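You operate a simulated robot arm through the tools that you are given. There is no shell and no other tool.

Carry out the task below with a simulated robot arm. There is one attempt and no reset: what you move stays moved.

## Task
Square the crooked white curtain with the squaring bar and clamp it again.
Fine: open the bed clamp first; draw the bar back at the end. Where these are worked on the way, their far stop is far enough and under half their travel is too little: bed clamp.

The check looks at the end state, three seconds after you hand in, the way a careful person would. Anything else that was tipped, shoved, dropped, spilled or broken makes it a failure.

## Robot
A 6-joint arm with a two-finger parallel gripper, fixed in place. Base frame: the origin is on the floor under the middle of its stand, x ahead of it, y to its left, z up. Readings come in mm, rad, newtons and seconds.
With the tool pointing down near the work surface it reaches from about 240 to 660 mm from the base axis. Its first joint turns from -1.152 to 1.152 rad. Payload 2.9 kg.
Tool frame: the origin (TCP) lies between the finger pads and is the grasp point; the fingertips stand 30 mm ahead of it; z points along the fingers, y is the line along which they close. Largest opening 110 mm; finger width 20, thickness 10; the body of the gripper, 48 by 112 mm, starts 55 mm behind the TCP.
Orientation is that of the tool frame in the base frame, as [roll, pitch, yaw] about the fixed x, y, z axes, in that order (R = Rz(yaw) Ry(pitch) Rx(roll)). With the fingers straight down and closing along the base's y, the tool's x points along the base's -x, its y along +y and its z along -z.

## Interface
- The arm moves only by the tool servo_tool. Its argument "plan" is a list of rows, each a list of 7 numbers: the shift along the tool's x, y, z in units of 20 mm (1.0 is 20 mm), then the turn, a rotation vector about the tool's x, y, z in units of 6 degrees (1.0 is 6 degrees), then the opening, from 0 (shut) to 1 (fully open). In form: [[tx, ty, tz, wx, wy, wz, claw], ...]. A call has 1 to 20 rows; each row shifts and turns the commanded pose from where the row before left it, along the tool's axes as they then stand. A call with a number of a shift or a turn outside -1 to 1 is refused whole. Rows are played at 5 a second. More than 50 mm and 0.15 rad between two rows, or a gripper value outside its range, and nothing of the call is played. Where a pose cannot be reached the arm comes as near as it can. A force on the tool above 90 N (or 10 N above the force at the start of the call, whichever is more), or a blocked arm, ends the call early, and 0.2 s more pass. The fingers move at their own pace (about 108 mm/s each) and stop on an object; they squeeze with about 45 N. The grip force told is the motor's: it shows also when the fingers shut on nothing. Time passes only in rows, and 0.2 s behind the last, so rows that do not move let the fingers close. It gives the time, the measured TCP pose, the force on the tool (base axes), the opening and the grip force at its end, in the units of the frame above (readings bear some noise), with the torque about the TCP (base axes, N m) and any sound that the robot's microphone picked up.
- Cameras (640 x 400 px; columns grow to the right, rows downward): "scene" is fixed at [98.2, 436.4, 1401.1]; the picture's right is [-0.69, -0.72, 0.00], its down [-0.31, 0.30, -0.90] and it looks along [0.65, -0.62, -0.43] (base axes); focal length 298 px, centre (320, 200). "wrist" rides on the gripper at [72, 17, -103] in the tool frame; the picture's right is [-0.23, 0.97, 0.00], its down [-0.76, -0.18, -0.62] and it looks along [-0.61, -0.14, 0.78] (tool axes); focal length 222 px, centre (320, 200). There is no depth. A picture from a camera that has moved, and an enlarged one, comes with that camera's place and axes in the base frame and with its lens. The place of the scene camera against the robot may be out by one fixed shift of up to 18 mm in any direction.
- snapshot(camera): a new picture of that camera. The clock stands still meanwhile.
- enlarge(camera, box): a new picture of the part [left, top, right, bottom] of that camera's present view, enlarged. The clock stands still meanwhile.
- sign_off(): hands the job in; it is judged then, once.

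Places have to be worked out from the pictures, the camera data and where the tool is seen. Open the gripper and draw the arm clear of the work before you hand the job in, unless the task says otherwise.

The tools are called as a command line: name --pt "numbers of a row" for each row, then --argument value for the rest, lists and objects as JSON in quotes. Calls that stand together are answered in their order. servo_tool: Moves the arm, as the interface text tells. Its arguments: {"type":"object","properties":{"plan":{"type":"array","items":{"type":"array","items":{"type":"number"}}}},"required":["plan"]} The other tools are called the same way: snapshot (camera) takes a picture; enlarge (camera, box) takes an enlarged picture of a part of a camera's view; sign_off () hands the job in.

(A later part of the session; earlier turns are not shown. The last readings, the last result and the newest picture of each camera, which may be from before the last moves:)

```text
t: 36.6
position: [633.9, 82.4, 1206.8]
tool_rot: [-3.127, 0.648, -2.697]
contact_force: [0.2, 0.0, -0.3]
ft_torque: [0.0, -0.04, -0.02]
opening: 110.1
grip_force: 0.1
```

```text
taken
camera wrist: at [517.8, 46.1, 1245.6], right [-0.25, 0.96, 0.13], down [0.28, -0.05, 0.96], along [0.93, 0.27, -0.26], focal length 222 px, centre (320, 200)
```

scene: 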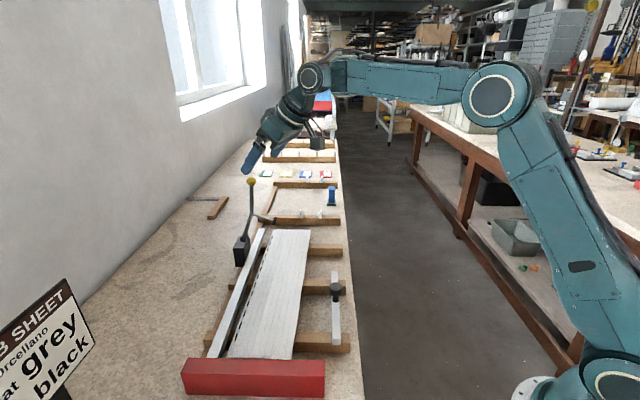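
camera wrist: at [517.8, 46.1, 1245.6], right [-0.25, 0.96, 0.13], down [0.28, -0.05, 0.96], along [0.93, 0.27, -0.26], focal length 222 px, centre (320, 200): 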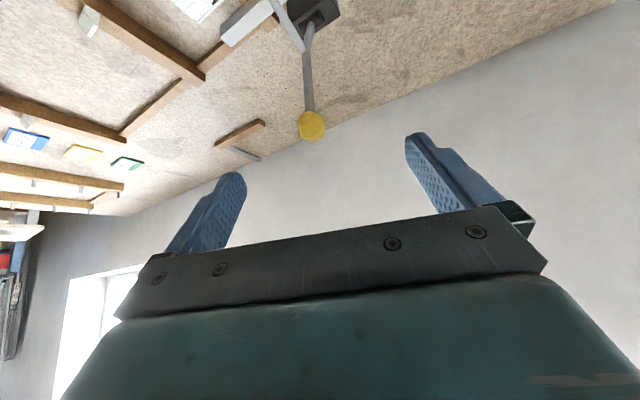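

Clamp is open and stable. Now I look at the squaring bar's handle closely.

enlarge --camera "scene" --box '[280, 250, 380, 370]'

enlarge --camera "scene" --box '[190, 220, 340, 400]'

```text
3.33 times, centred on (330, 310) of scene
camera zoom: at [98.2, 436.4, 1401.1], right [-0.69, -0.72, 0.0], down [-0.31, 0.3, -0.9], along [0.65, -0.62, -0.43], focal length 992 px, centre (287, -167)
```

zoom: 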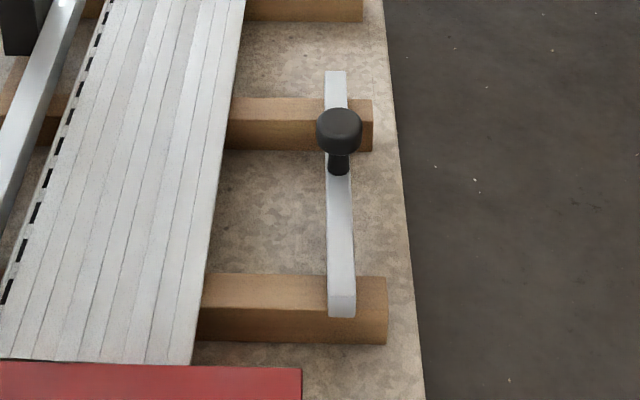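

```text
2.22 times, centred on (265, 310) of scene
camera zoom: at [98.2, 436.4, 1401.1], right [-0.69, -0.72, 0.0], down [-0.31, 0.3, -0.9], along [0.65, -0.62, -0.43], focal length 662 px, centre (442, -44)
```

zoom: 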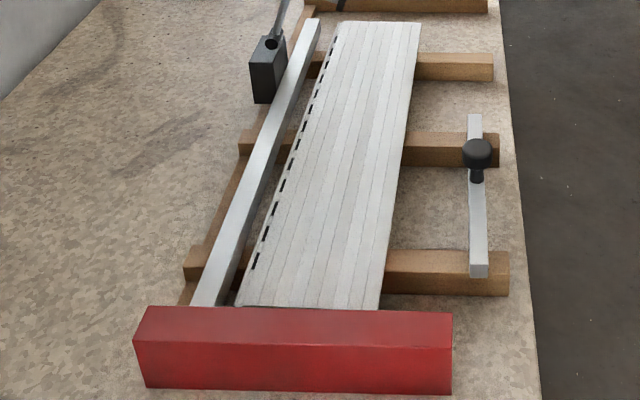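

The handle is a mushroom (ball ≈28 mm on a thin post) on a bar that slides across two laths. I draw back over the bench, level the tool, and yaw so the fingers will close roughly along the push direction.

servo_tool --pt "0.91 0.133 -0.365 0 0 0 1" --pt "0.91 0.133 -0.365 0 0 0 1" --pt "0.91 0.133 -0.365 0 0 0 1" --pt "0.91 0.133 -0.365 0 0 0 1" --pt "0.91 0.133 -0.365 0 0 0 1" --pt "0.91 0.133 -0.365 0 0 0 1" --pt "0.91 0.133 -0.365 0 0 0 1" --pt "0.91 0.133 -0.365 0 0 0 1" --pt "0.91 0.133 -0.365 0 0 0 1" --pt "0.91 0.133 -0.365 0 0 0 1" --pt "0.91 0.133 -0.365 0 0 0 1" --pt "0 0 0 0 1 0 1" --pt "0 0 0 0 1 0 1" --pt "0 0 0 0 1 0 1" --pt "0 0 0 0 1 0 1" --pt "0 0 0 0 1 0 1" --pt "0 0 0 0 1 0 1" --pt "0 0 0 -0.14 0.19 0 1" --pt "0 0 0 0 0 0 1"

servo_tool --pt "0 0 0 0 0 1 1" --pt "0 0 0 0 0 1 1" --pt "0 0 0 0 0 1 1" --pt "0 0 0 0 0 1 1" --pt "0 0 0 0 0 1 1" --pt "0 0 0 0 0 1 1" --pt "0 0 0 0 0 1 1" --pt "0 0 0 0 0 1 1" --pt "0 0 0 0 0 1 1" --pt "0 0 0 0 0 0.23 1" --pt "0 0 0 0 0 0 1"

snapshot --camera "wrist"

snapshot --camera "scene"

```text
t: 40.6
position: [434.1, 20.9, 1152.1]
tool_rot: [3.138, 0.002, -2.708]
contact_force: [0.2, 0.9, 0.2]
ft_torque: [-0.01, 0.02, 0.01]
opening: 110.0
grip_force: 0.0
```

```text
t: 43.0
position: [432.6, 19.1, 1151.2]
tool_rot: [3.139, -0.004, 2.61]
contact_force: [-1.0, -0.6, -0.4]
ft_torque: [-0.02, -0.05, -0.03]
opening: 110.0
grip_force: 0.0
```

```text
taken
camera wrist: at [378.5, 69.9, 1255.2], right [0.69, 0.72, 0.0], down [0.57, -0.54, 0.62], along [0.45, -0.43, -0.78], focal length 222 px, centre (320, 200)
```

wrist: 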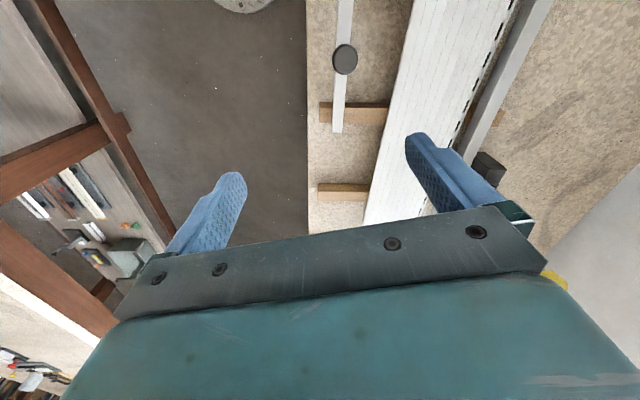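

```text
taken
```

scene: 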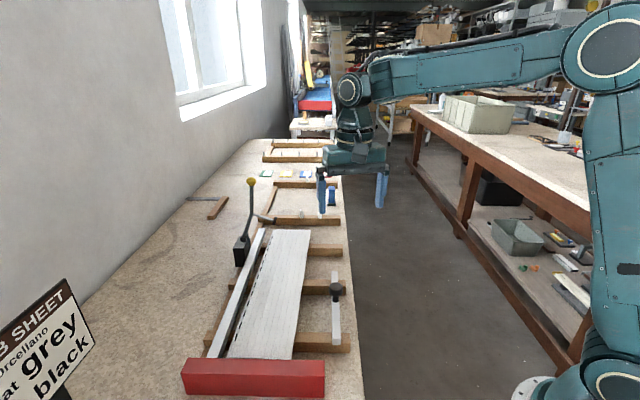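

This view looks along the jig. I enlarge it to measure bar, handle, board and rail.

enlarge --camera "wrist" --box '[300, 0, 540, 160]'

```text
2.50 times, centred on (420, 80) of wrist
camera zoom: at [378.5, 69.9, 1255.2], right [0.69, 0.72, 0.0], down [0.57, -0.54, 0.62], along [0.45, -0.43, -0.78], focal length 555 px, centre (70, 500)
```

zoom: 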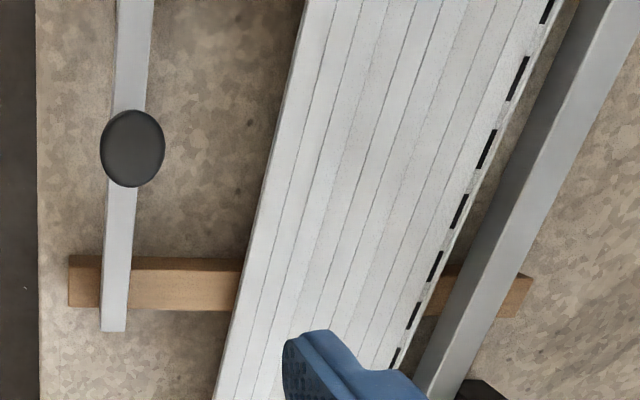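

Triangulating, the handle's top is about (422, 68, 956), the bar's top z≈925 and the board's top z≈890. I descend above the handle for a close check.

servo_tool --pt "0.279 0.308 0.925 0 0 0 1" --pt "0.279 0.308 0.925 0 0 0 1" --pt "0.279 0.308 0.925 0 0 0 1" --pt "0.279 0.308 0.925 0 0 0 1" --pt "0.279 0.308 0.925 0 0 0 1" --pt "0.279 0.308 0.925 0 0 0 1" --pt "0 0 0 0 0 0 1"

snapshot --camera "wrist"

enlarge --camera "scene" --box '[260, 210, 400, 350]'

```text
t: 44.6
position: [423.5, 68.0, 1039.4]
tool_rot: [3.139, -0.002, 2.61]
contact_force: [-0.3, 0.3, -0.2]
ft_torque: [0.01, 0.02, -0.01]
opening: 110.0
grip_force: 0.0
```

```text
taken
camera wrist: at [369.1, 119.0, 1143.8], right [0.69, 0.72, 0.0], down [0.57, -0.54, 0.62], along [0.45, -0.43, -0.78], focal length 222 px, centre (320, 200)
```

wrist: 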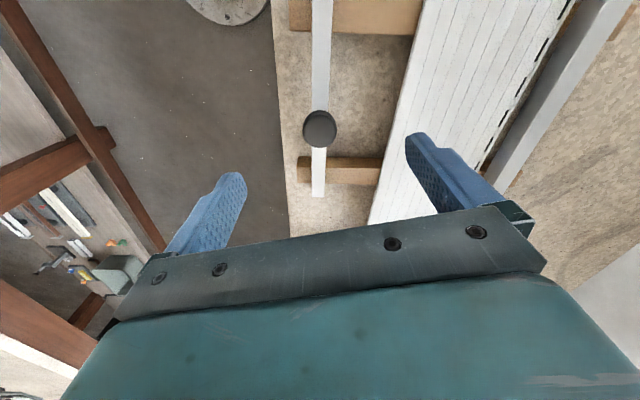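

```text
2.86 times, centred on (330, 280) of scene
camera zoom: at [98.2, 436.4, 1401.1], right [-0.69, -0.72, 0.0], down [-0.31, 0.3, -0.9], along [0.65, -0.62, -0.43], focal length 851 px, centre (291, -29)
```

zoom: 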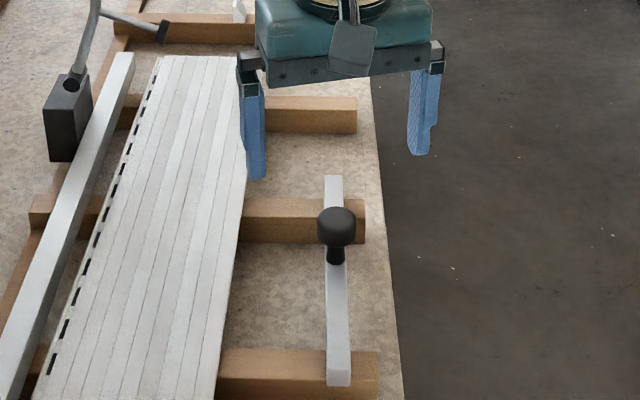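

The handle is centred between the fingers, with its head at roughly z≈950. I descend straight down to z≈951, where the fingertips (≈921) straddle the bar.

servo_tool --pt "0 0 0.885 0 0 0 1" --pt "0 0 0.885 0 0 0 1" --pt "0 0 0.885 0 0 0 1" --pt "0 0 0.885 0 0 0 1" --pt "0 0 0.885 0 0 0 1" --pt "0 0 0 0 0 0 1"

snapshot --camera "wrist"

enlarge --camera "scene" --box '[260, 210, 400, 350]'

```text
t: 46.0
position: [423.0, 68.1, 952.3]
tool_rot: [-3.142, -0.002, 2.612]
contact_force: [-0.2, 0.7, 0.1]
ft_torque: [0.03, 0.01, -0.01]
opening: 109.9
grip_force: 0.0
```

```text
taken
camera wrist: at [369.1, 119.2, 1055.7], right [0.69, 0.72, 0.0], down [0.57, -0.54, 0.62], along [0.45, -0.43, -0.78], focal length 222 px, centre (320, 200)
```

wrist: 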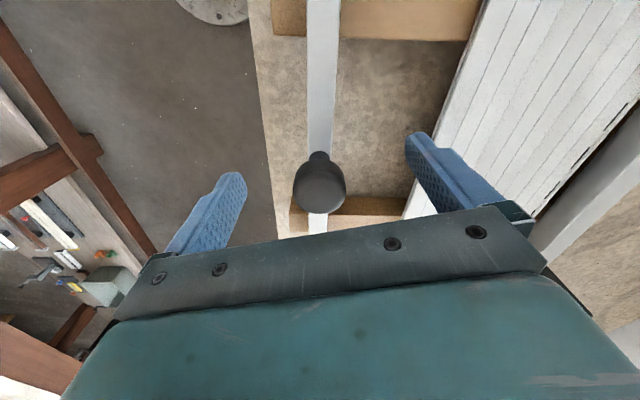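

```text
2.86 times, centred on (330, 280) of scene
camera zoom: at [98.2, 436.4, 1401.1], right [-0.69, -0.72, 0.0], down [-0.31, 0.3, -0.9], along [0.65, -0.62, -0.43], focal length 851 px, centre (291, -29)
```

zoom: 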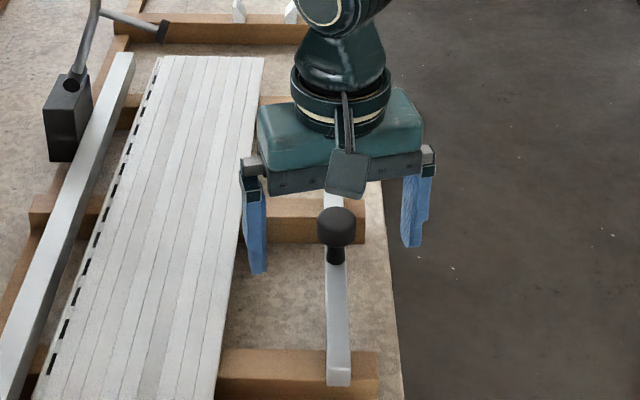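

Head is exactly at the grasp point in both views. Closing on the handle.

servo_tool --pt "0 0 0 0 0 0 0.5" --pt "0 0 0 0 0 0 0.1" --pt "0 0 0 0 0 0 0" --pt "0 0 0 0 0 0 0" --pt "0 0 0 0 0 0 0"

snapshot --camera "wrist"

```text
t: 47.2
position: [424.6, 68.3, 952.7]
tool_rot: [3.138, -0.004, 2.61]
contact_force: [-0.1, 0.4, -1.4]
ft_torque: [-0.02, -0.08, -0.11]
opening: 29.4
grip_force: 44.6
```

```text
taken
camera wrist: at [369.1, 119.2, 1056.0], right [0.69, 0.72, 0.0], down [0.57, -0.54, 0.62], along [0.45, -0.43, -0.78], focal length 222 px, centre (320, 200)
```

wrist: 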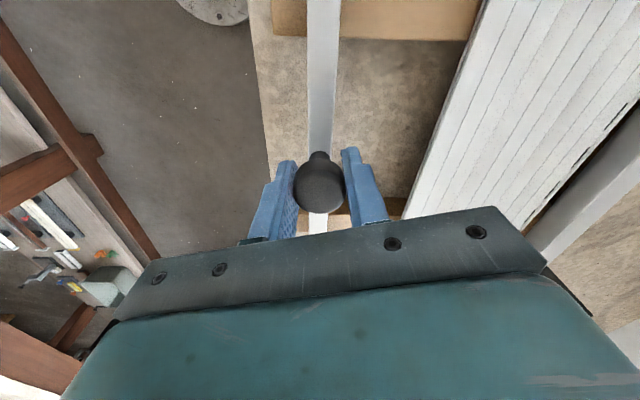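

Handle held (29.4 mm). I start pushing the bar towards the board along azimuth ≈48°, 20 mm first, to check the forces.

servo_tool --pt "-0.1 0.49 0 0 0 0 0" --pt "-0.1 0.49 0 0 0 0 0"

snapshot --camera "wrist"

```text
t: 47.8
position: [436.9, 83.8, 952.0]
tool_rot: [3.139, -0.001, 2.609]
contact_force: [7.2, -9.9, 2.2]
ft_torque: [0.39, 0.4, 0.01]
opening: 29.4
grip_force: 44.8
```

```text
taken
camera wrist: at [383.2, 133.8, 1055.8], right [0.69, 0.72, 0.0], down [0.56, -0.54, 0.62], along [0.45, -0.43, -0.78], focal length 222 px, centre (320, 200)
```

wrist: 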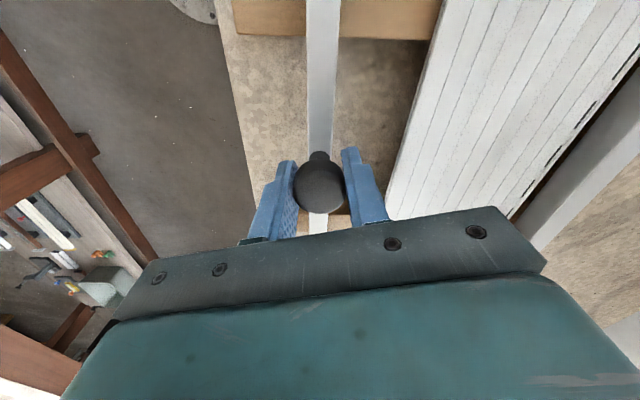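

The slide is almost free; a 12 N sideways force says my direction is a few degrees off towards −u. I'll correct to about 45° and push another 20 mm.

servo_tool --pt "-0.162 0.476 0 0 0 0 0" --pt "-0.162 0.476 0 0 0 0 0"

snapshot --camera "wrist"

enlarge --camera "scene" --box '[180, 210, 380, 400]'

```text
t: 48.4
position: [452.3, 97.4, 951.1]
tool_rot: [3.138, -0.001, 2.613]
contact_force: [2.9, -4.8, 6.3]
ft_torque: [-0.01, -0.06, -0.26]
opening: 29.3
grip_force: 45.3
```

```text
taken
camera wrist: at [397.6, 147.8, 1056.0], right [0.69, 0.73, 0.0], down [0.57, -0.54, 0.62], along [0.45, -0.43, -0.78], focal length 222 px, centre (320, 200)
```

wrist: 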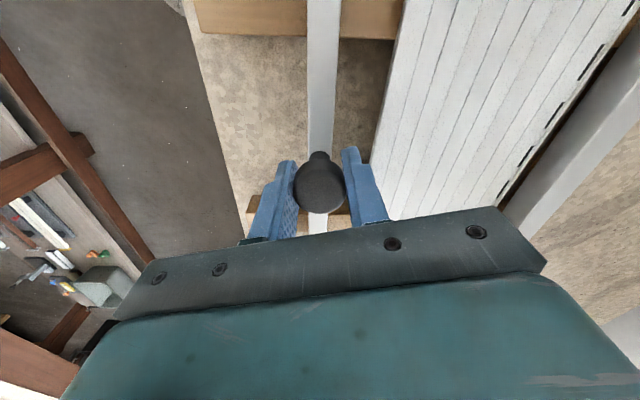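

```text
2.11 times, centred on (280, 305) of scene
camera zoom: at [98.2, 436.3, 1401.1], right [-0.69, -0.72, 0.0], down [-0.31, 0.3, -0.9], along [0.65, -0.62, -0.43], focal length 627 px, centre (404, -21)
```

zoom: 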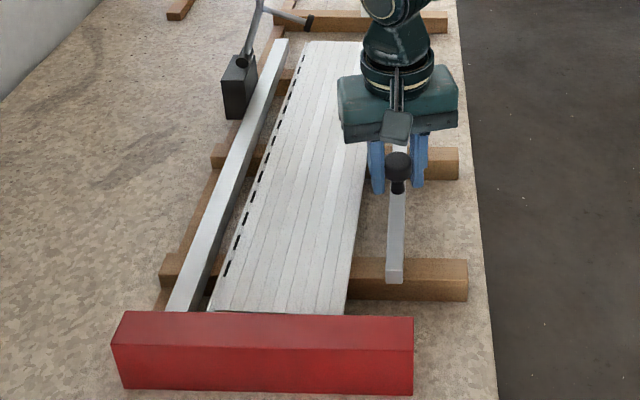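

Direction is now close to 46° with small forces. I estimate about 35 mm to first contact with the board and about 48 mm to fully square. I push 30 mm more.

servo_tool --pt "-0.141 0.48 -0.025 0 0 0 0" --pt "-0.117 0.486 0 0 0 0 0" --pt "-0.117 0.486 0 0 0 0 0"

snapshot --camera "wrist"

enlarge --camera "scene" --box '[180, 210, 380, 400]'

```text
t: 49.2
position: [472.9, 117.8, 951.6]
tool_rot: [3.139, -0.003, 2.612]
contact_force: [1.8, -7.0, 10.0]
ft_torque: [0.22, -0.04, 0.22]
opening: 29.4
grip_force: 45.3
```

```text
taken
camera wrist: at [418.6, 168.9, 1056.0], right [0.69, 0.73, 0.0], down [0.57, -0.54, 0.62], along [0.45, -0.43, -0.78], focal length 222 px, centre (320, 200)
```

wrist: 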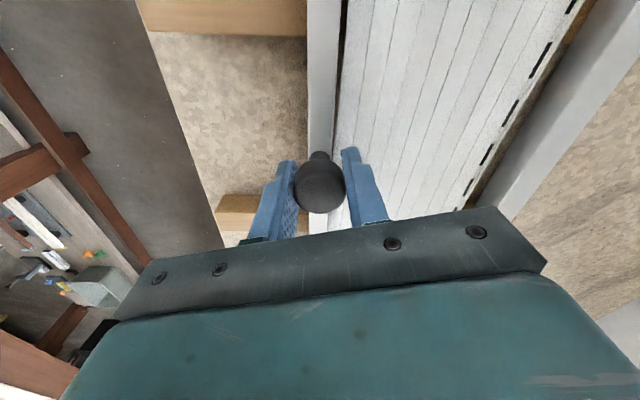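

```text
2.11 times, centred on (280, 305) of scene
camera zoom: at [98.1, 436.2, 1401.1], right [-0.69, -0.72, 0.0], down [-0.31, 0.3, -0.9], along [0.65, -0.62, -0.43], focal length 627 px, centre (404, -21)
```

zoom: 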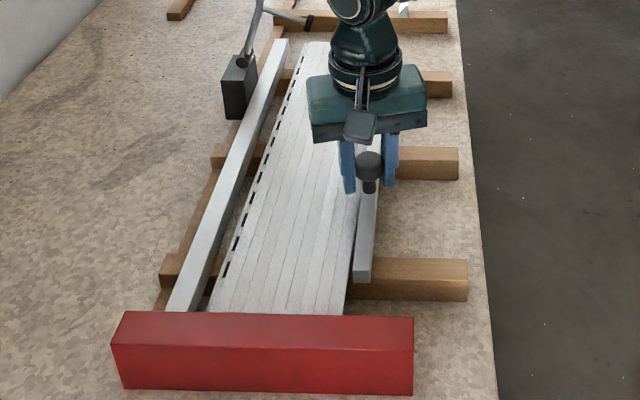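

Bar is nearly touching the board's edge now. I continue in 5 mm steps, watching the push force.

servo_tool --pt "-0.07 0.242 -0.04 0 0 0 0" --pt "-0.059 0.243 0 0 0 0 0"

snapshot --camera "wrist"

enlarge --camera "scene" --box '[180, 210, 380, 400]'

```text
t: 49.8
position: [480.8, 125.4, 952.6]
tool_rot: [-3.142, -0.003, 2.61]
contact_force: [2.3, -6.0, -6.0]
ft_torque: [-0.29, -0.93, -0.01]
opening: 29.4
grip_force: 45.2
```

```text
taken
camera wrist: at [425.7, 175.8, 1056.1], right [0.69, 0.72, 0.0], down [0.57, -0.54, 0.62], along [0.45, -0.43, -0.78], focal length 222 px, centre (320, 200)
```

wrist: 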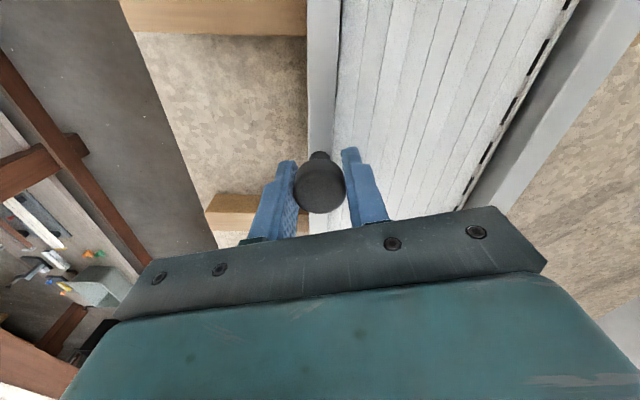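

```text
2.11 times, centred on (280, 305) of scene
camera zoom: at [98.4, 436.3, 1401.1], right [-0.69, -0.72, 0.0], down [-0.31, 0.3, -0.9], along [0.65, -0.62, -0.43], focal length 627 px, centre (404, -21)
```

zoom: 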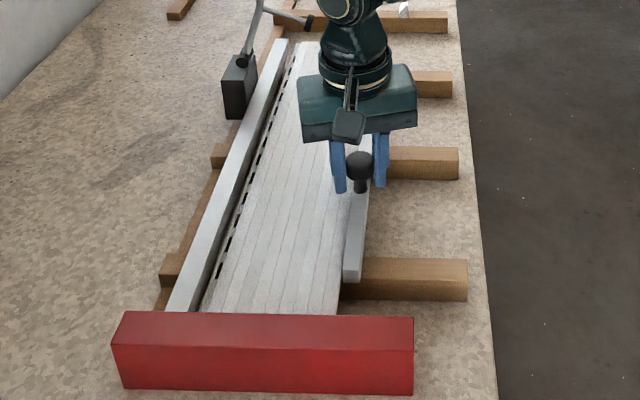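

The board is turning towards the rail with little force. I push another 6 mm in two steps.

servo_tool --pt "-0.05 0.15 0.01 0 0 0 0" --pt "-0.04 0.15 0 0 0 0 0" --pt "0 0 0 0 0 0 0"

snapshot --camera "wrist"

enlarge --camera "scene" --box '[180, 210, 380, 400]'

```text
t: 50.6
position: [483.4, 128.6, 952.5]
tool_rot: [-3.138, -0.007, 2.61]
contact_force: [-10.9, -17.6, -0.1]
ft_torque: [-0.36, -0.08, 0.09]
opening: 29.6
grip_force: 44.9
```

```text
taken
camera wrist: at [429.5, 179.4, 1056.2], right [0.69, 0.72, 0.0], down [0.57, -0.54, 0.62], along [0.45, -0.43, -0.79], focal length 222 px, centre (320, 200)
```

wrist: 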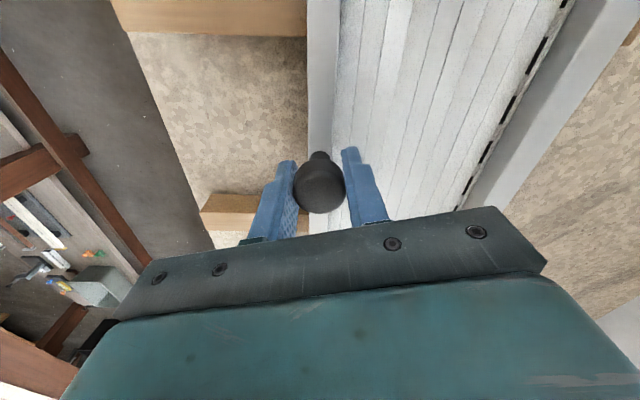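

```text
2.11 times, centred on (280, 305) of scene
camera zoom: at [98.0, 436.0, 1401.2], right [-0.69, -0.72, 0.0], down [-0.31, 0.3, -0.9], along [0.65, -0.62, -0.43], focal length 627 px, centre (404, -21)
```

zoom: 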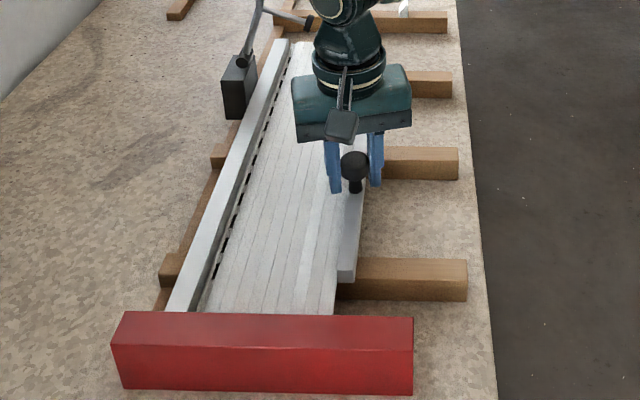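

Resistance has risen to ~20 N. I'll look closely at the rail-to-board line at both ends.

enlarge --camera "scene" --box '[220, 220, 300, 290]'

enlarge --camera "scene" --box '[200, 290, 310, 380]'

enlarge --camera "wrist" --box '[400, 0, 640, 210]'

```text
5.71 times, centred on (260, 255) of scene
camera zoom: at [98.0, 436.0, 1401.2], right [-0.69, -0.72, 0.0], down [-0.31, 0.3, -0.9], along [0.65, -0.62, -0.43], focal length 1701 px, centre (663, -114)
```

zoom: 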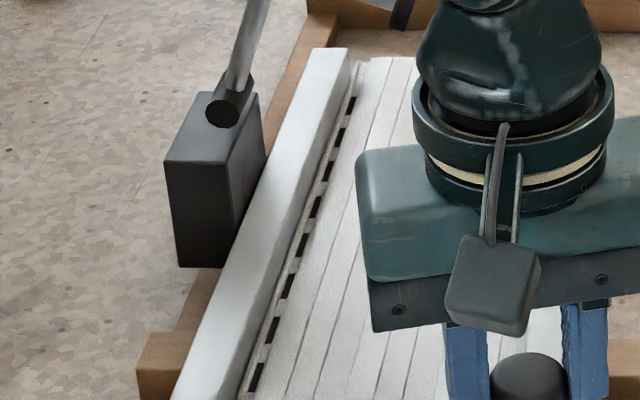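

```text
4.44 times, centred on (255, 335) of scene
camera zoom: at [98.0, 436.0, 1401.2], right [-0.69, -0.72, 0.0], down [-0.31, 0.3, -0.9], along [0.65, -0.62, -0.43], focal length 1323 px, centre (609, -400)
```

zoom: 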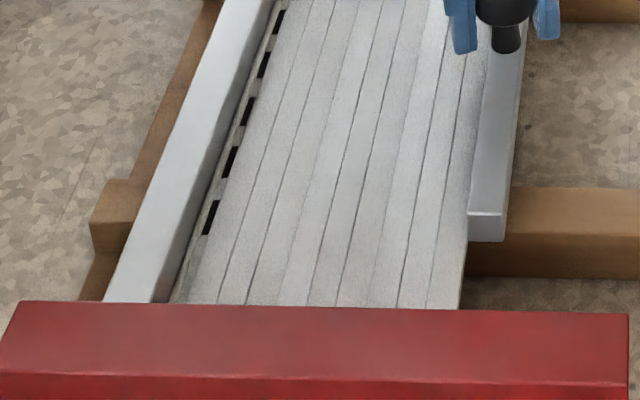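

```text
1.90 times, centred on (520, 105) of wrist
camera zoom: at [429.5, 179.4, 1056.2], right [0.69, 0.72, 0.0], down [0.57, -0.54, 0.62], along [0.45, -0.43, -0.79], focal length 423 px, centre (-61, 381)
```

zoom: 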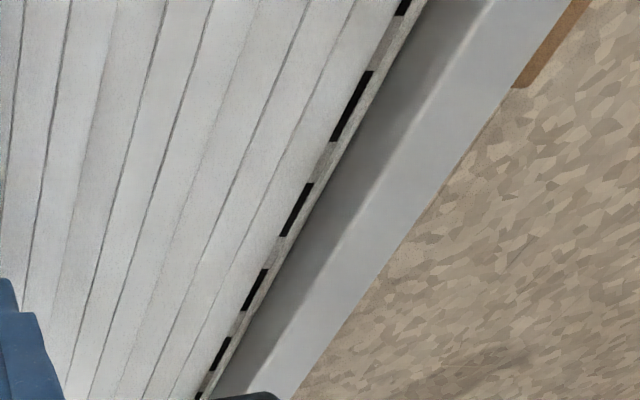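

The board looks parallel and nearly flush with the rail. I press a bit more to make sure it seats firmly.

servo_tool --pt "-0.03 0.1 0 0 0 0 0" --pt "-0.02 0.1 0 0 0 0 0" --pt "0 0 0 0 0 0 0"

enlarge --camera "scene" --box '[220, 220, 300, 290]'

enlarge --camera "scene" --box '[200, 290, 310, 380]'

enlarge --camera "wrist" --box '[400, 0, 640, 210]'

```text
t: 51.4
position: [482.1, 129.0, 951.4]
tool_rot: [-3.131, -0.01, 2.603]
contact_force: [-31.1, -38.0, 13.7]
ft_torque: [-0.4, -0.14, -0.04]
opening: 29.4
grip_force: 45.3
```

```text
5.71 times, centred on (260, 255) of scene
camera zoom: at [97.2, 435.4, 1401.5], right [-0.69, -0.72, 0.0], down [-0.31, 0.3, -0.9], along [0.65, -0.62, -0.43], focal length 1701 px, centre (663, -114)
```

zoom: 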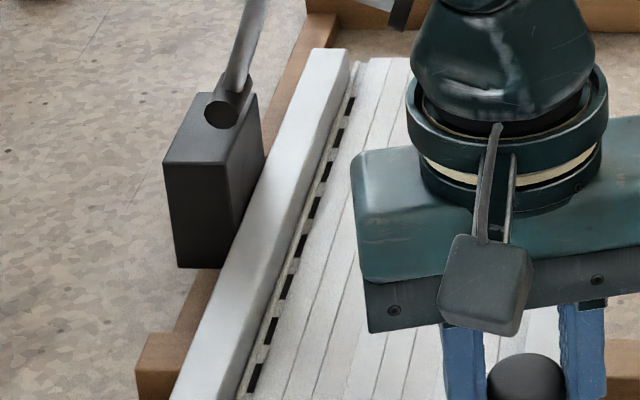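

```text
4.44 times, centred on (255, 335) of scene
camera zoom: at [97.2, 435.4, 1401.5], right [-0.69, -0.72, 0.0], down [-0.31, 0.3, -0.9], along [0.65, -0.62, -0.43], focal length 1323 px, centre (609, -400)
```

zoom: 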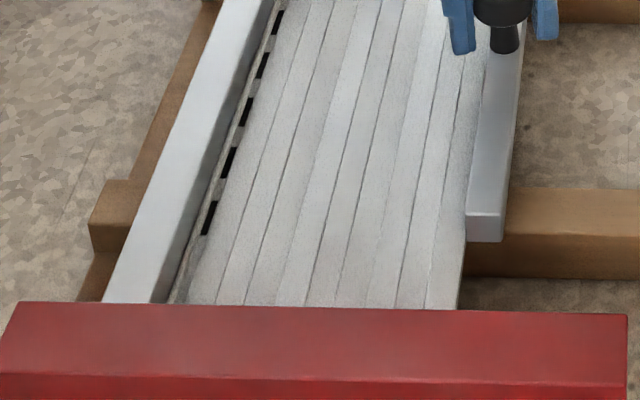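

```text
1.90 times, centred on (520, 105) of wrist
camera zoom: at [430.8, 180.3, 1056.2], right [0.69, 0.72, -0.01], down [0.57, -0.54, 0.62], along [0.44, -0.44, -0.79], focal length 423 px, centre (-61, 381)
```

zoom: 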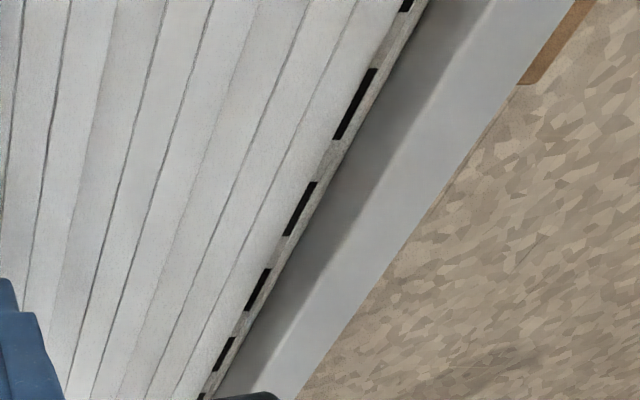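

At 49 N nothing moves further: the board is seated against the rail. I relax the push by about 5 mm of command so the bar stays in place, then release the handle.

servo_tool --pt "0.03 -0.1 0 0 0 0 0" --pt "0.02 -0.1 0 0 0 0 0" --pt "0 0 0 0 0 0 0"

```text
t: 52.2
position: [483.3, 128.3, 951.5]
tool_rot: [-3.139, -0.003, 2.61]
contact_force: [-5.8, -23.4, -9.1]
ft_torque: [0.16, 0.66, -0.16]
opening: 29.2
grip_force: 45.3
```

servo_tool --pt "0.02 -0.06 0 0 0 0 0" --pt "0 -0.03 0 0 0 0 0" --pt "0 0 0 0 0 0 0"

```text
t: 53.0
position: [482.8, 128.7, 951.9]
tool_rot: [3.14, -0.003, 2.611]
contact_force: [5.3, -9.7, -28.8]
ft_torque: [-0.33, -0.67, -0.15]
opening: 29.4
grip_force: 45.0
```

The push along v is down to ~3 N. I open the fingers and rise clear of the handle.

servo_tool --pt "0 0 0 0 0 0 0.4" --pt "0 0 0 0 0 0 0.8" --pt "0 0 0 0 0 0 1" --pt "0 0 0 0 0 0 1"

snapshot --camera "wrist"

```text
t: 54.0
position: [483.2, 128.4, 953.4]
tool_rot: [3.141, -0.001, 2.611]
contact_force: [-0.6, 0.9, 0.2]
ft_torque: [0.02, 0.01, 0.01]
opening: 110.1
grip_force: 0.0
```

```text
taken
camera wrist: at [428.1, 178.6, 1057.2], right [0.69, 0.72, 0.0], down [0.57, -0.54, 0.62], along [0.45, -0.43, -0.78], focal length 222 px, centre (320, 200)
```

wrist: 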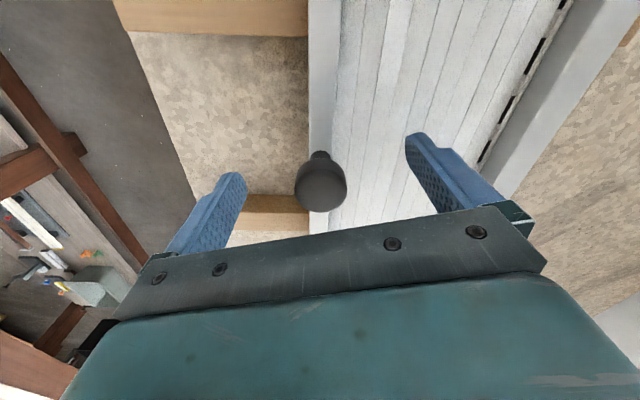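

Released cleanly with the handle at (483, 128). I rise 200 mm and turn back to the yaw used for the clamp.

servo_tool --pt "0 0 -1 0 0 0 1" --pt "0 0 -1 0 0 0 1" --pt "0 0 -1 0 0 0 1" --pt "0 0 -1 0 0 0 1" --pt "0 0 -1 0 0 0 1" --pt "0 0 -1 0 0 0 1" --pt "0 0 -1 0 0 0 1" --pt "0 0 -1 0 0 0 1" --pt "0 0 -1 0 0 0 1" --pt "0 0 -1 0 0 0 1" --pt "0 0 0 0 0 -1 1" --pt "0 0 0 0 0 -1 1" --pt "0 0 0 0 0 -1 1" --pt "0 0 0 0 0 -1 1" --pt "0 0 0 0 0 -1 1" --pt "0 0 0 0 0 -1 1" --pt "0 0 0 0 0 -1 1" --pt "0 0 0 0 0 -1 1" --pt "0 0 0 0 0 -1 1" --pt "0 0 0 0 0 -0.26 1"

snapshot --camera "scene"

snapshot --camera "wrist"

```text
t: 58.2
position: [483.0, 127.7, 1153.0]
tool_rot: [3.138, 0.0, -2.7]
contact_force: [-0.3, 0.2, -0.3]
ft_torque: [0.01, 0.02, -0.03]
opening: 110.1
grip_force: 0.1
```

```text
taken
```

scene: 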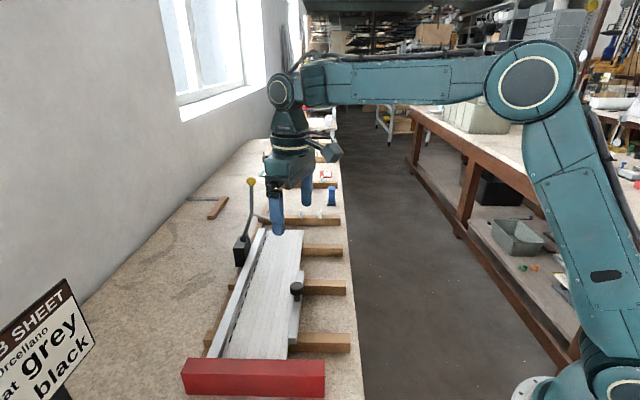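

```text
taken
camera wrist: at [409.5, 111.2, 1256.1], right [-0.21, 0.98, 0.0], down [0.77, 0.16, 0.62], along [0.61, 0.13, -0.78], focal length 222 px, centre (320, 200)
```

wrist: 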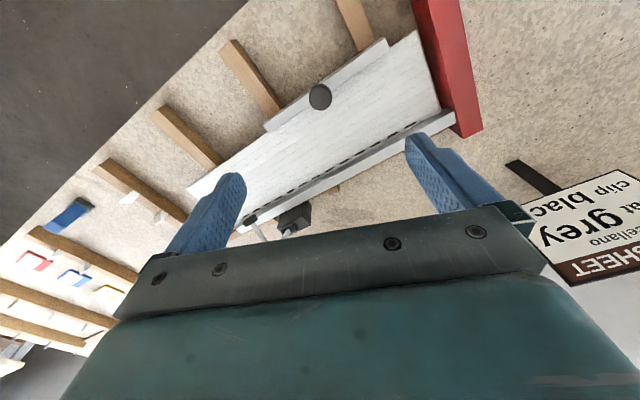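

Good view of the squared board. I'll enlarge to verify it's flush with the rail before clamping.

enlarge --camera "wrist" --box '[180, 20, 480, 240]'

enlarge --camera "scene" --box '[200, 220, 320, 380]'

```text
1.82 times, centred on (330, 130) of wrist
camera zoom: at [409.5, 111.2, 1256.1], right [-0.21, 0.98, 0.0], down [0.77, 0.16, 0.62], along [0.61, 0.13, -0.78], focal length 404 px, centre (302, 327)
```

zoom: 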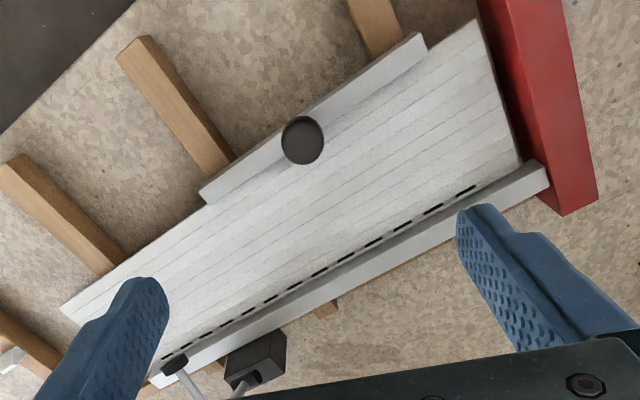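

```text
2.50 times, centred on (260, 300) of scene
camera zoom: at [98.2, 436.4, 1401.1], right [-0.69, -0.72, 0.0], down [-0.31, 0.3, -0.9], along [0.65, -0.62, -0.43], focal length 744 px, centre (470, -50)
```

zoom: 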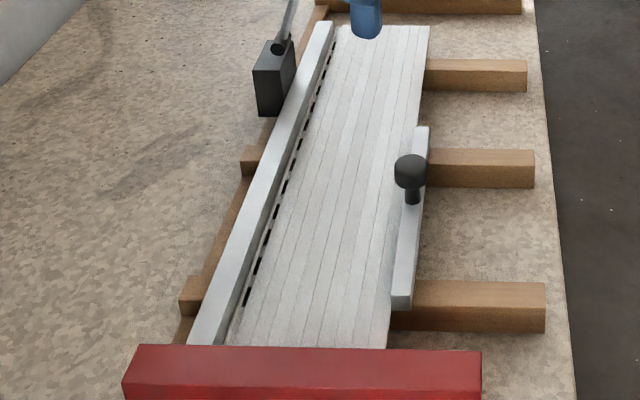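

The board now lies parallel to rail and bar. I tilt the tool 37° again and move to the pre-grasp pose in front of the raised clamp knob.

servo_tool --pt "0 0 0 0 -1 0 1" --pt "0 0 0 0 -1 0 1" --pt "0 0 0 0 -1 0 1" --pt "0 0 0 0 -1 0 1" --pt "0 0 0 0 -1 0 1" --pt "0 0 0 0 -1 0 1" --pt "0 0 0 0 -0.19 0 1" --pt "-0.886 -0.824 0.305 0 0 0 1" --pt "-0.886 -0.824 0.305 0 0 0 1" --pt "-0.886 -0.824 0.305 0 0 0 1" --pt "-0.886 -0.824 0.305 0 0 0 1" --pt "-0.886 -0.824 0.305 0 0 0 1" --pt "-0.886 -0.824 0.305 0 0 0 1" --pt "-0.886 -0.824 0.305 0 0 0 1" --pt "0 0 0 0 0 0 1"

snapshot --camera "wrist"

```text
t: 61.4
position: [644.1, 75.5, 1194.2]
tool_rot: [3.137, 0.649, -2.706]
contact_force: [-0.2, -0.2, -0.4]
ft_torque: [-0.03, -0.04, 0.0]
opening: 109.8
grip_force: 0.0
```

```text
taken
camera wrist: at [527.3, 39.7, 1232.5], right [-0.25, 0.96, 0.14], down [0.29, -0.07, 0.96], along [0.93, 0.28, -0.26], focal length 222 px, centre (320, 200)
```

wrist: 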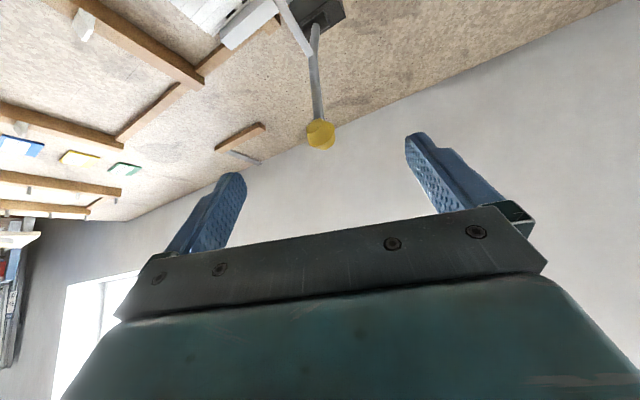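

Knob is on the tool axis, about 78 mm ahead. Advancing straight onto it.

servo_tool --pt "0 0 0.78 0 0 0 1" --pt "0 0 0.78 0 0 0 1" --pt "0 0 0.78 0 0 0 1" --pt "0 0 0.78 0 0 0 1" --pt "0 0 0.78 0 0 0 1" --pt "0 0 0 0 0 0 1"

snapshot --camera "wrist"

```text
t: 62.8
position: [687.0, 97.1, 1132.5]
tool_rot: [3.14, 0.65, -2.706]
contact_force: [-0.5, 0.2, 0.0]
ft_torque: [0.02, 0.02, -0.04]
opening: 110.1
grip_force: 0.0
```

```text
taken
camera wrist: at [571.0, 60.8, 1170.9], right [-0.25, 0.96, 0.14], down [0.29, -0.07, 0.96], along [0.93, 0.28, -0.26], focal length 222 px, centre (320, 200)
```

wrist: 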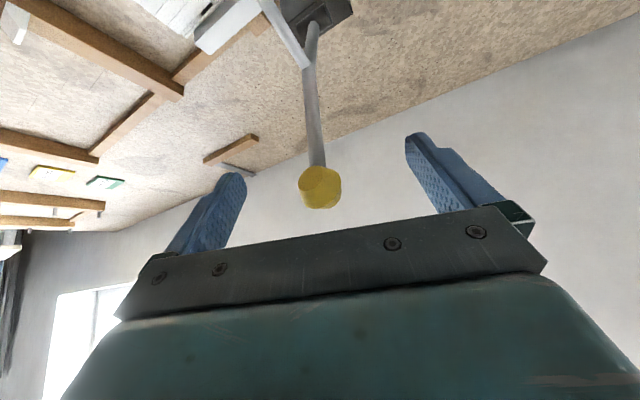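

Knob is exactly at the grasp point. Closing.

servo_tool --pt "0 0 0 0 0 0 0.5" --pt "0 0 0 0 0 0 0.1" --pt "0 0 0 0 0 0 0" --pt "0 0 0 0 0 0 0" --pt "0 0 0 0 0 0 0"

```text
t: 64.0
position: [687.7, 97.7, 1131.0]
tool_rot: [3.135, 0.647, -2.705]
contact_force: [-4.8, 4.9, -0.5]
ft_torque: [0.04, -0.09, -0.01]
opening: 25.1
grip_force: 44.8
```

Gripped at 25 mm. I swing the lever back along the arc, 24° first.

servo_tool --pt "0.656 -0.254 -0.321 0 0 0 0" --pt "0.69 -0.249 -0.252 0 0 0 0" --pt "0.715 -0.239 -0.172 0 0 0 0" --pt "0.735 -0.229 -0.099 0 0 0 0"

enlarge --camera "scene" --box '[220, 140, 380, 270]'

```text
t: 65.0
position: [645.4, 57.4, 1109.3]
tool_rot: [3.135, 0.646, -2.702]
contact_force: [2.4, 21.9, -11.1]
ft_torque: [0.62, -1.03, -0.15]
opening: 25.1
grip_force: 44.9
```

```text
3.08 times, centred on (300, 205) of scene
camera zoom: at [98.5, 437.1, 1400.8], right [-0.69, -0.72, 0.0], down [-0.31, 0.29, -0.9], along [0.65, -0.62, -0.43], focal length 916 px, centre (382, 185)
```

zoom: 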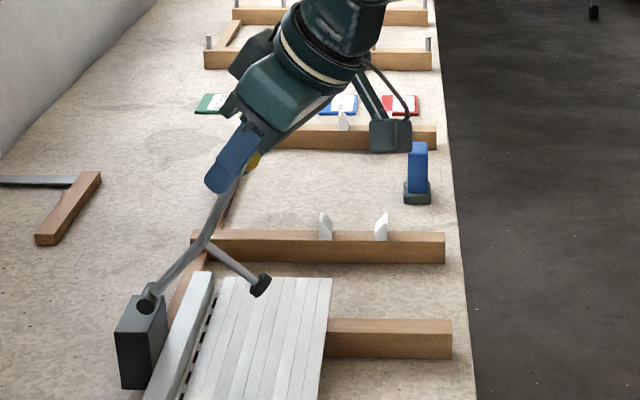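

Moving well at about 58°; there's ~18 N of radial pull towards the pivot and a little sideways force. I trim inwards slightly and go down to about 35°.

servo_tool --pt "0.77 -0.148 0.075 0 0 0 0" --pt "0.745 -0.19 0.063 0 0 0 0" --pt "0.74 -0.179 0.142 0 0 0 0" --pt "0.725 -0.159 0.216 0 0 0 0"

enlarge --camera "scene" --box '[220, 140, 380, 270]'

```text
t: 66.0
position: [614.6, 27.4, 1069.0]
tool_rot: [3.137, 0.653, -2.705]
contact_force: [1.7, 12.8, 5.0]
ft_torque: [1.11, -1.11, 0.31]
opening: 25.6
grip_force: 44.8
```

```text
3.08 times, centred on (300, 205) of scene
camera zoom: at [98.2, 436.8, 1401.0], right [-0.69, -0.72, 0.0], down [-0.31, 0.29, -0.9], along [0.65, -0.62, -0.43], focal length 916 px, centre (382, 185)
```

zoom: 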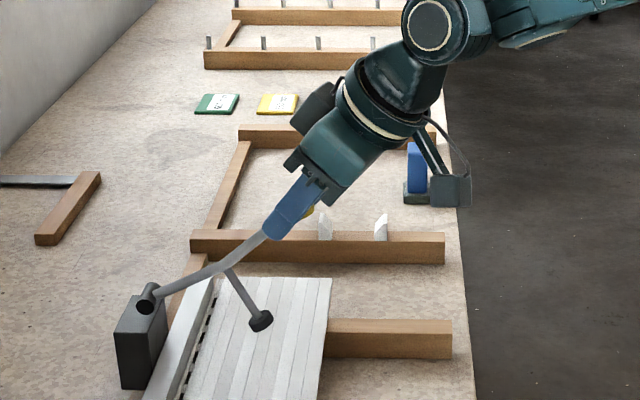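

At about 35° with low forces. I continue down to about 11°.

servo_tool --pt "0.703 -0.135 0.296 0 0 0 0" --pt "0.674 -0.112 0.367 0 0 0 0" --pt "0.64 -0.088 0.431 0 0 0 0" --pt "0.588 -0.06 0.496 0 0 0 0"

enlarge --camera "scene" --box '[210, 180, 350, 290]'

```text
t: 67.0
position: [596.1, 8.2, 1008.3]
tool_rot: [3.133, 0.642, -2.705]
contact_force: [-9.9, 2.4, 4.3]
ft_torque: [0.72, -0.2, 1.28]
opening: 26.5
grip_force: 45.0
```

```text
3.64 times, centred on (280, 235) of scene
camera zoom: at [97.9, 436.5, 1401.1], right [-0.69, -0.72, 0.0], down [-0.31, 0.3, -0.9], along [0.65, -0.62, -0.43], focal length 1083 px, centre (466, 73)
```

zoom: 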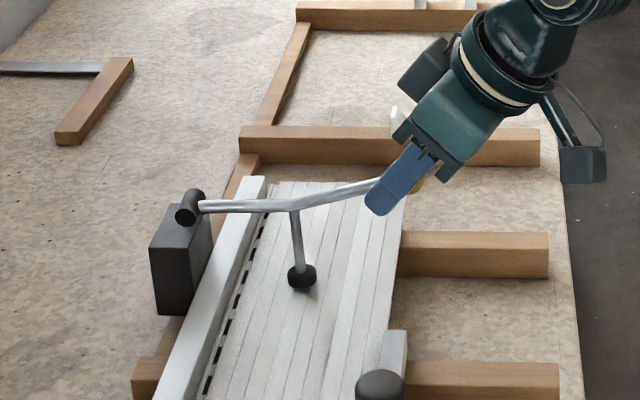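

About 9 mm remain to the closed height. I go down in small steps and watch for resistance.

servo_tool --pt "0.21 -0.015 0.21 0 0 0 0" --pt "0.18 -0.01 0.19 0 0 0 0"

enlarge --camera "scene" --box '[210, 180, 350, 290]'

```text
t: 67.6
position: [595.4, 7.8, 1000.1]
tool_rot: [3.14, 0.649, -2.704]
contact_force: [-26.7, -0.6, 24.7]
ft_torque: [0.07, 0.47, 1.28]
opening: 25.9
grip_force: 45.1
```

```text
3.64 times, centred on (280, 235) of scene
camera zoom: at [97.0, 436.4, 1401.2], right [-0.69, -0.72, 0.0], down [-0.31, 0.3, -0.9], along [0.65, -0.62, -0.43], focal length 1083 px, centre (466, 73)
```

zoom: 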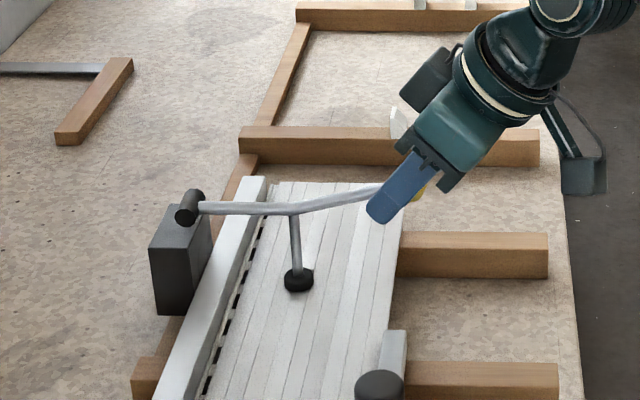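

The pad is meeting the board (24.7 N up on the tool) and the height matches the original closed one. I press slightly more to make sure it is at its stop.

servo_tool --pt "0.14 0.037 0.05 0 0 0 0" --pt "0.08 0 0.04 0 0 0 0" --pt "0 0 0 0 0 0 0"

enlarge --camera "scene" --box '[210, 180, 350, 290]'

```text
t: 68.4
position: [594.8, 8.1, 999.4]
tool_rot: [3.141, 0.659, -2.698]
contact_force: [-3.8, 5.7, 31.7]
ft_torque: [0.19, -0.04, 0.47]
opening: 25.6
grip_force: 45.0
```

```text
3.64 times, centred on (280, 235) of scene
camera zoom: at [97.5, 436.6, 1401.1], right [-0.69, -0.72, 0.0], down [-0.31, 0.3, -0.9], along [0.65, -0.62, -0.43], focal length 1083 px, centre (466, 73)
```

zoom: 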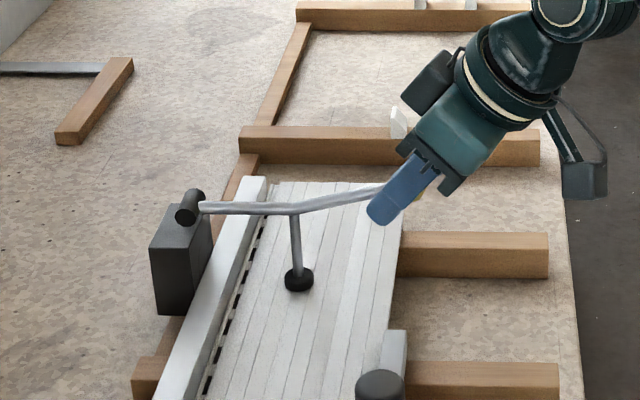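

It's at z=999.4, the same as originally. One more firm press to be sure it is home.

servo_tool --pt "0.09 0 0.12 0 0 0 0" --pt "0 0 0 0 0 0 0"

```text
t: 69.0
position: [595.3, 6.9, 998.2]
tool_rot: [-3.139, 0.663, -2.7]
contact_force: [-5.4, 4.3, 40.7]
ft_torque: [0.05, 0.0, 0.17]
opening: 25.2
grip_force: 45.0
```

Rigid now at 41 N. I ease the pressing without lifting, then open the fingers.

servo_tool --pt "-0.09 0 -0.12 0 0 0 0" --pt "-0.05 0 -0.06 0 0 0 0" --pt "0 0 0 0 0 0 0"

servo_tool --pt "0 0 0 0 0 0 0.4" --pt "0 0 0 0 0 0 0.8" --pt "0 0 0 0 0 0 1" --pt "0 0 0 0 0 0 1"

snapshot --camera "wrist"

enlarge --camera "scene" --box '[210, 180, 350, 290]'

```text
t: 69.8
position: [595.1, 8.8, 997.4]
tool_rot: [3.14, 0.654, -2.704]
contact_force: [8.9, 6.3, 20.1]
ft_torque: [0.24, -0.47, -0.01]
opening: 25.5
grip_force: 45.4
```

```text
t: 70.8
position: [594.0, 5.8, 996.5]
tool_rot: [3.137, 0.648, -2.707]
contact_force: [-0.3, 0.5, 0.5]
ft_torque: [-0.02, 0.03, 0.0]
opening: 110.2
grip_force: 0.1
```

```text
taken
camera wrist: at [477.2, -29.0, 1035.1], right [-0.25, 0.96, 0.14], down [0.29, -0.07, 0.96], along [0.93, 0.28, -0.26], focal length 222 px, centre (320, 200)
```

wrist: 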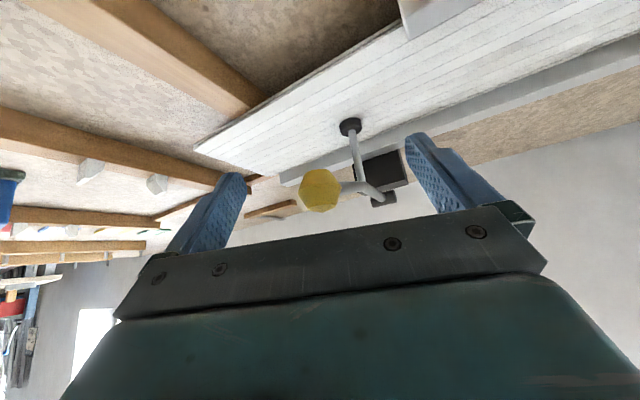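

```text
3.64 times, centred on (280, 235) of scene
camera zoom: at [98.2, 436.4, 1401.1], right [-0.69, -0.72, 0.0], down [-0.31, 0.3, -0.9], along [0.65, -0.62, -0.43], focal length 1083 px, centre (466, 73)
```

zoom: 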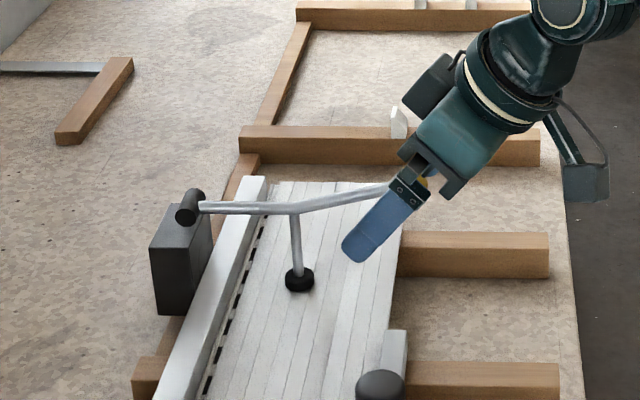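

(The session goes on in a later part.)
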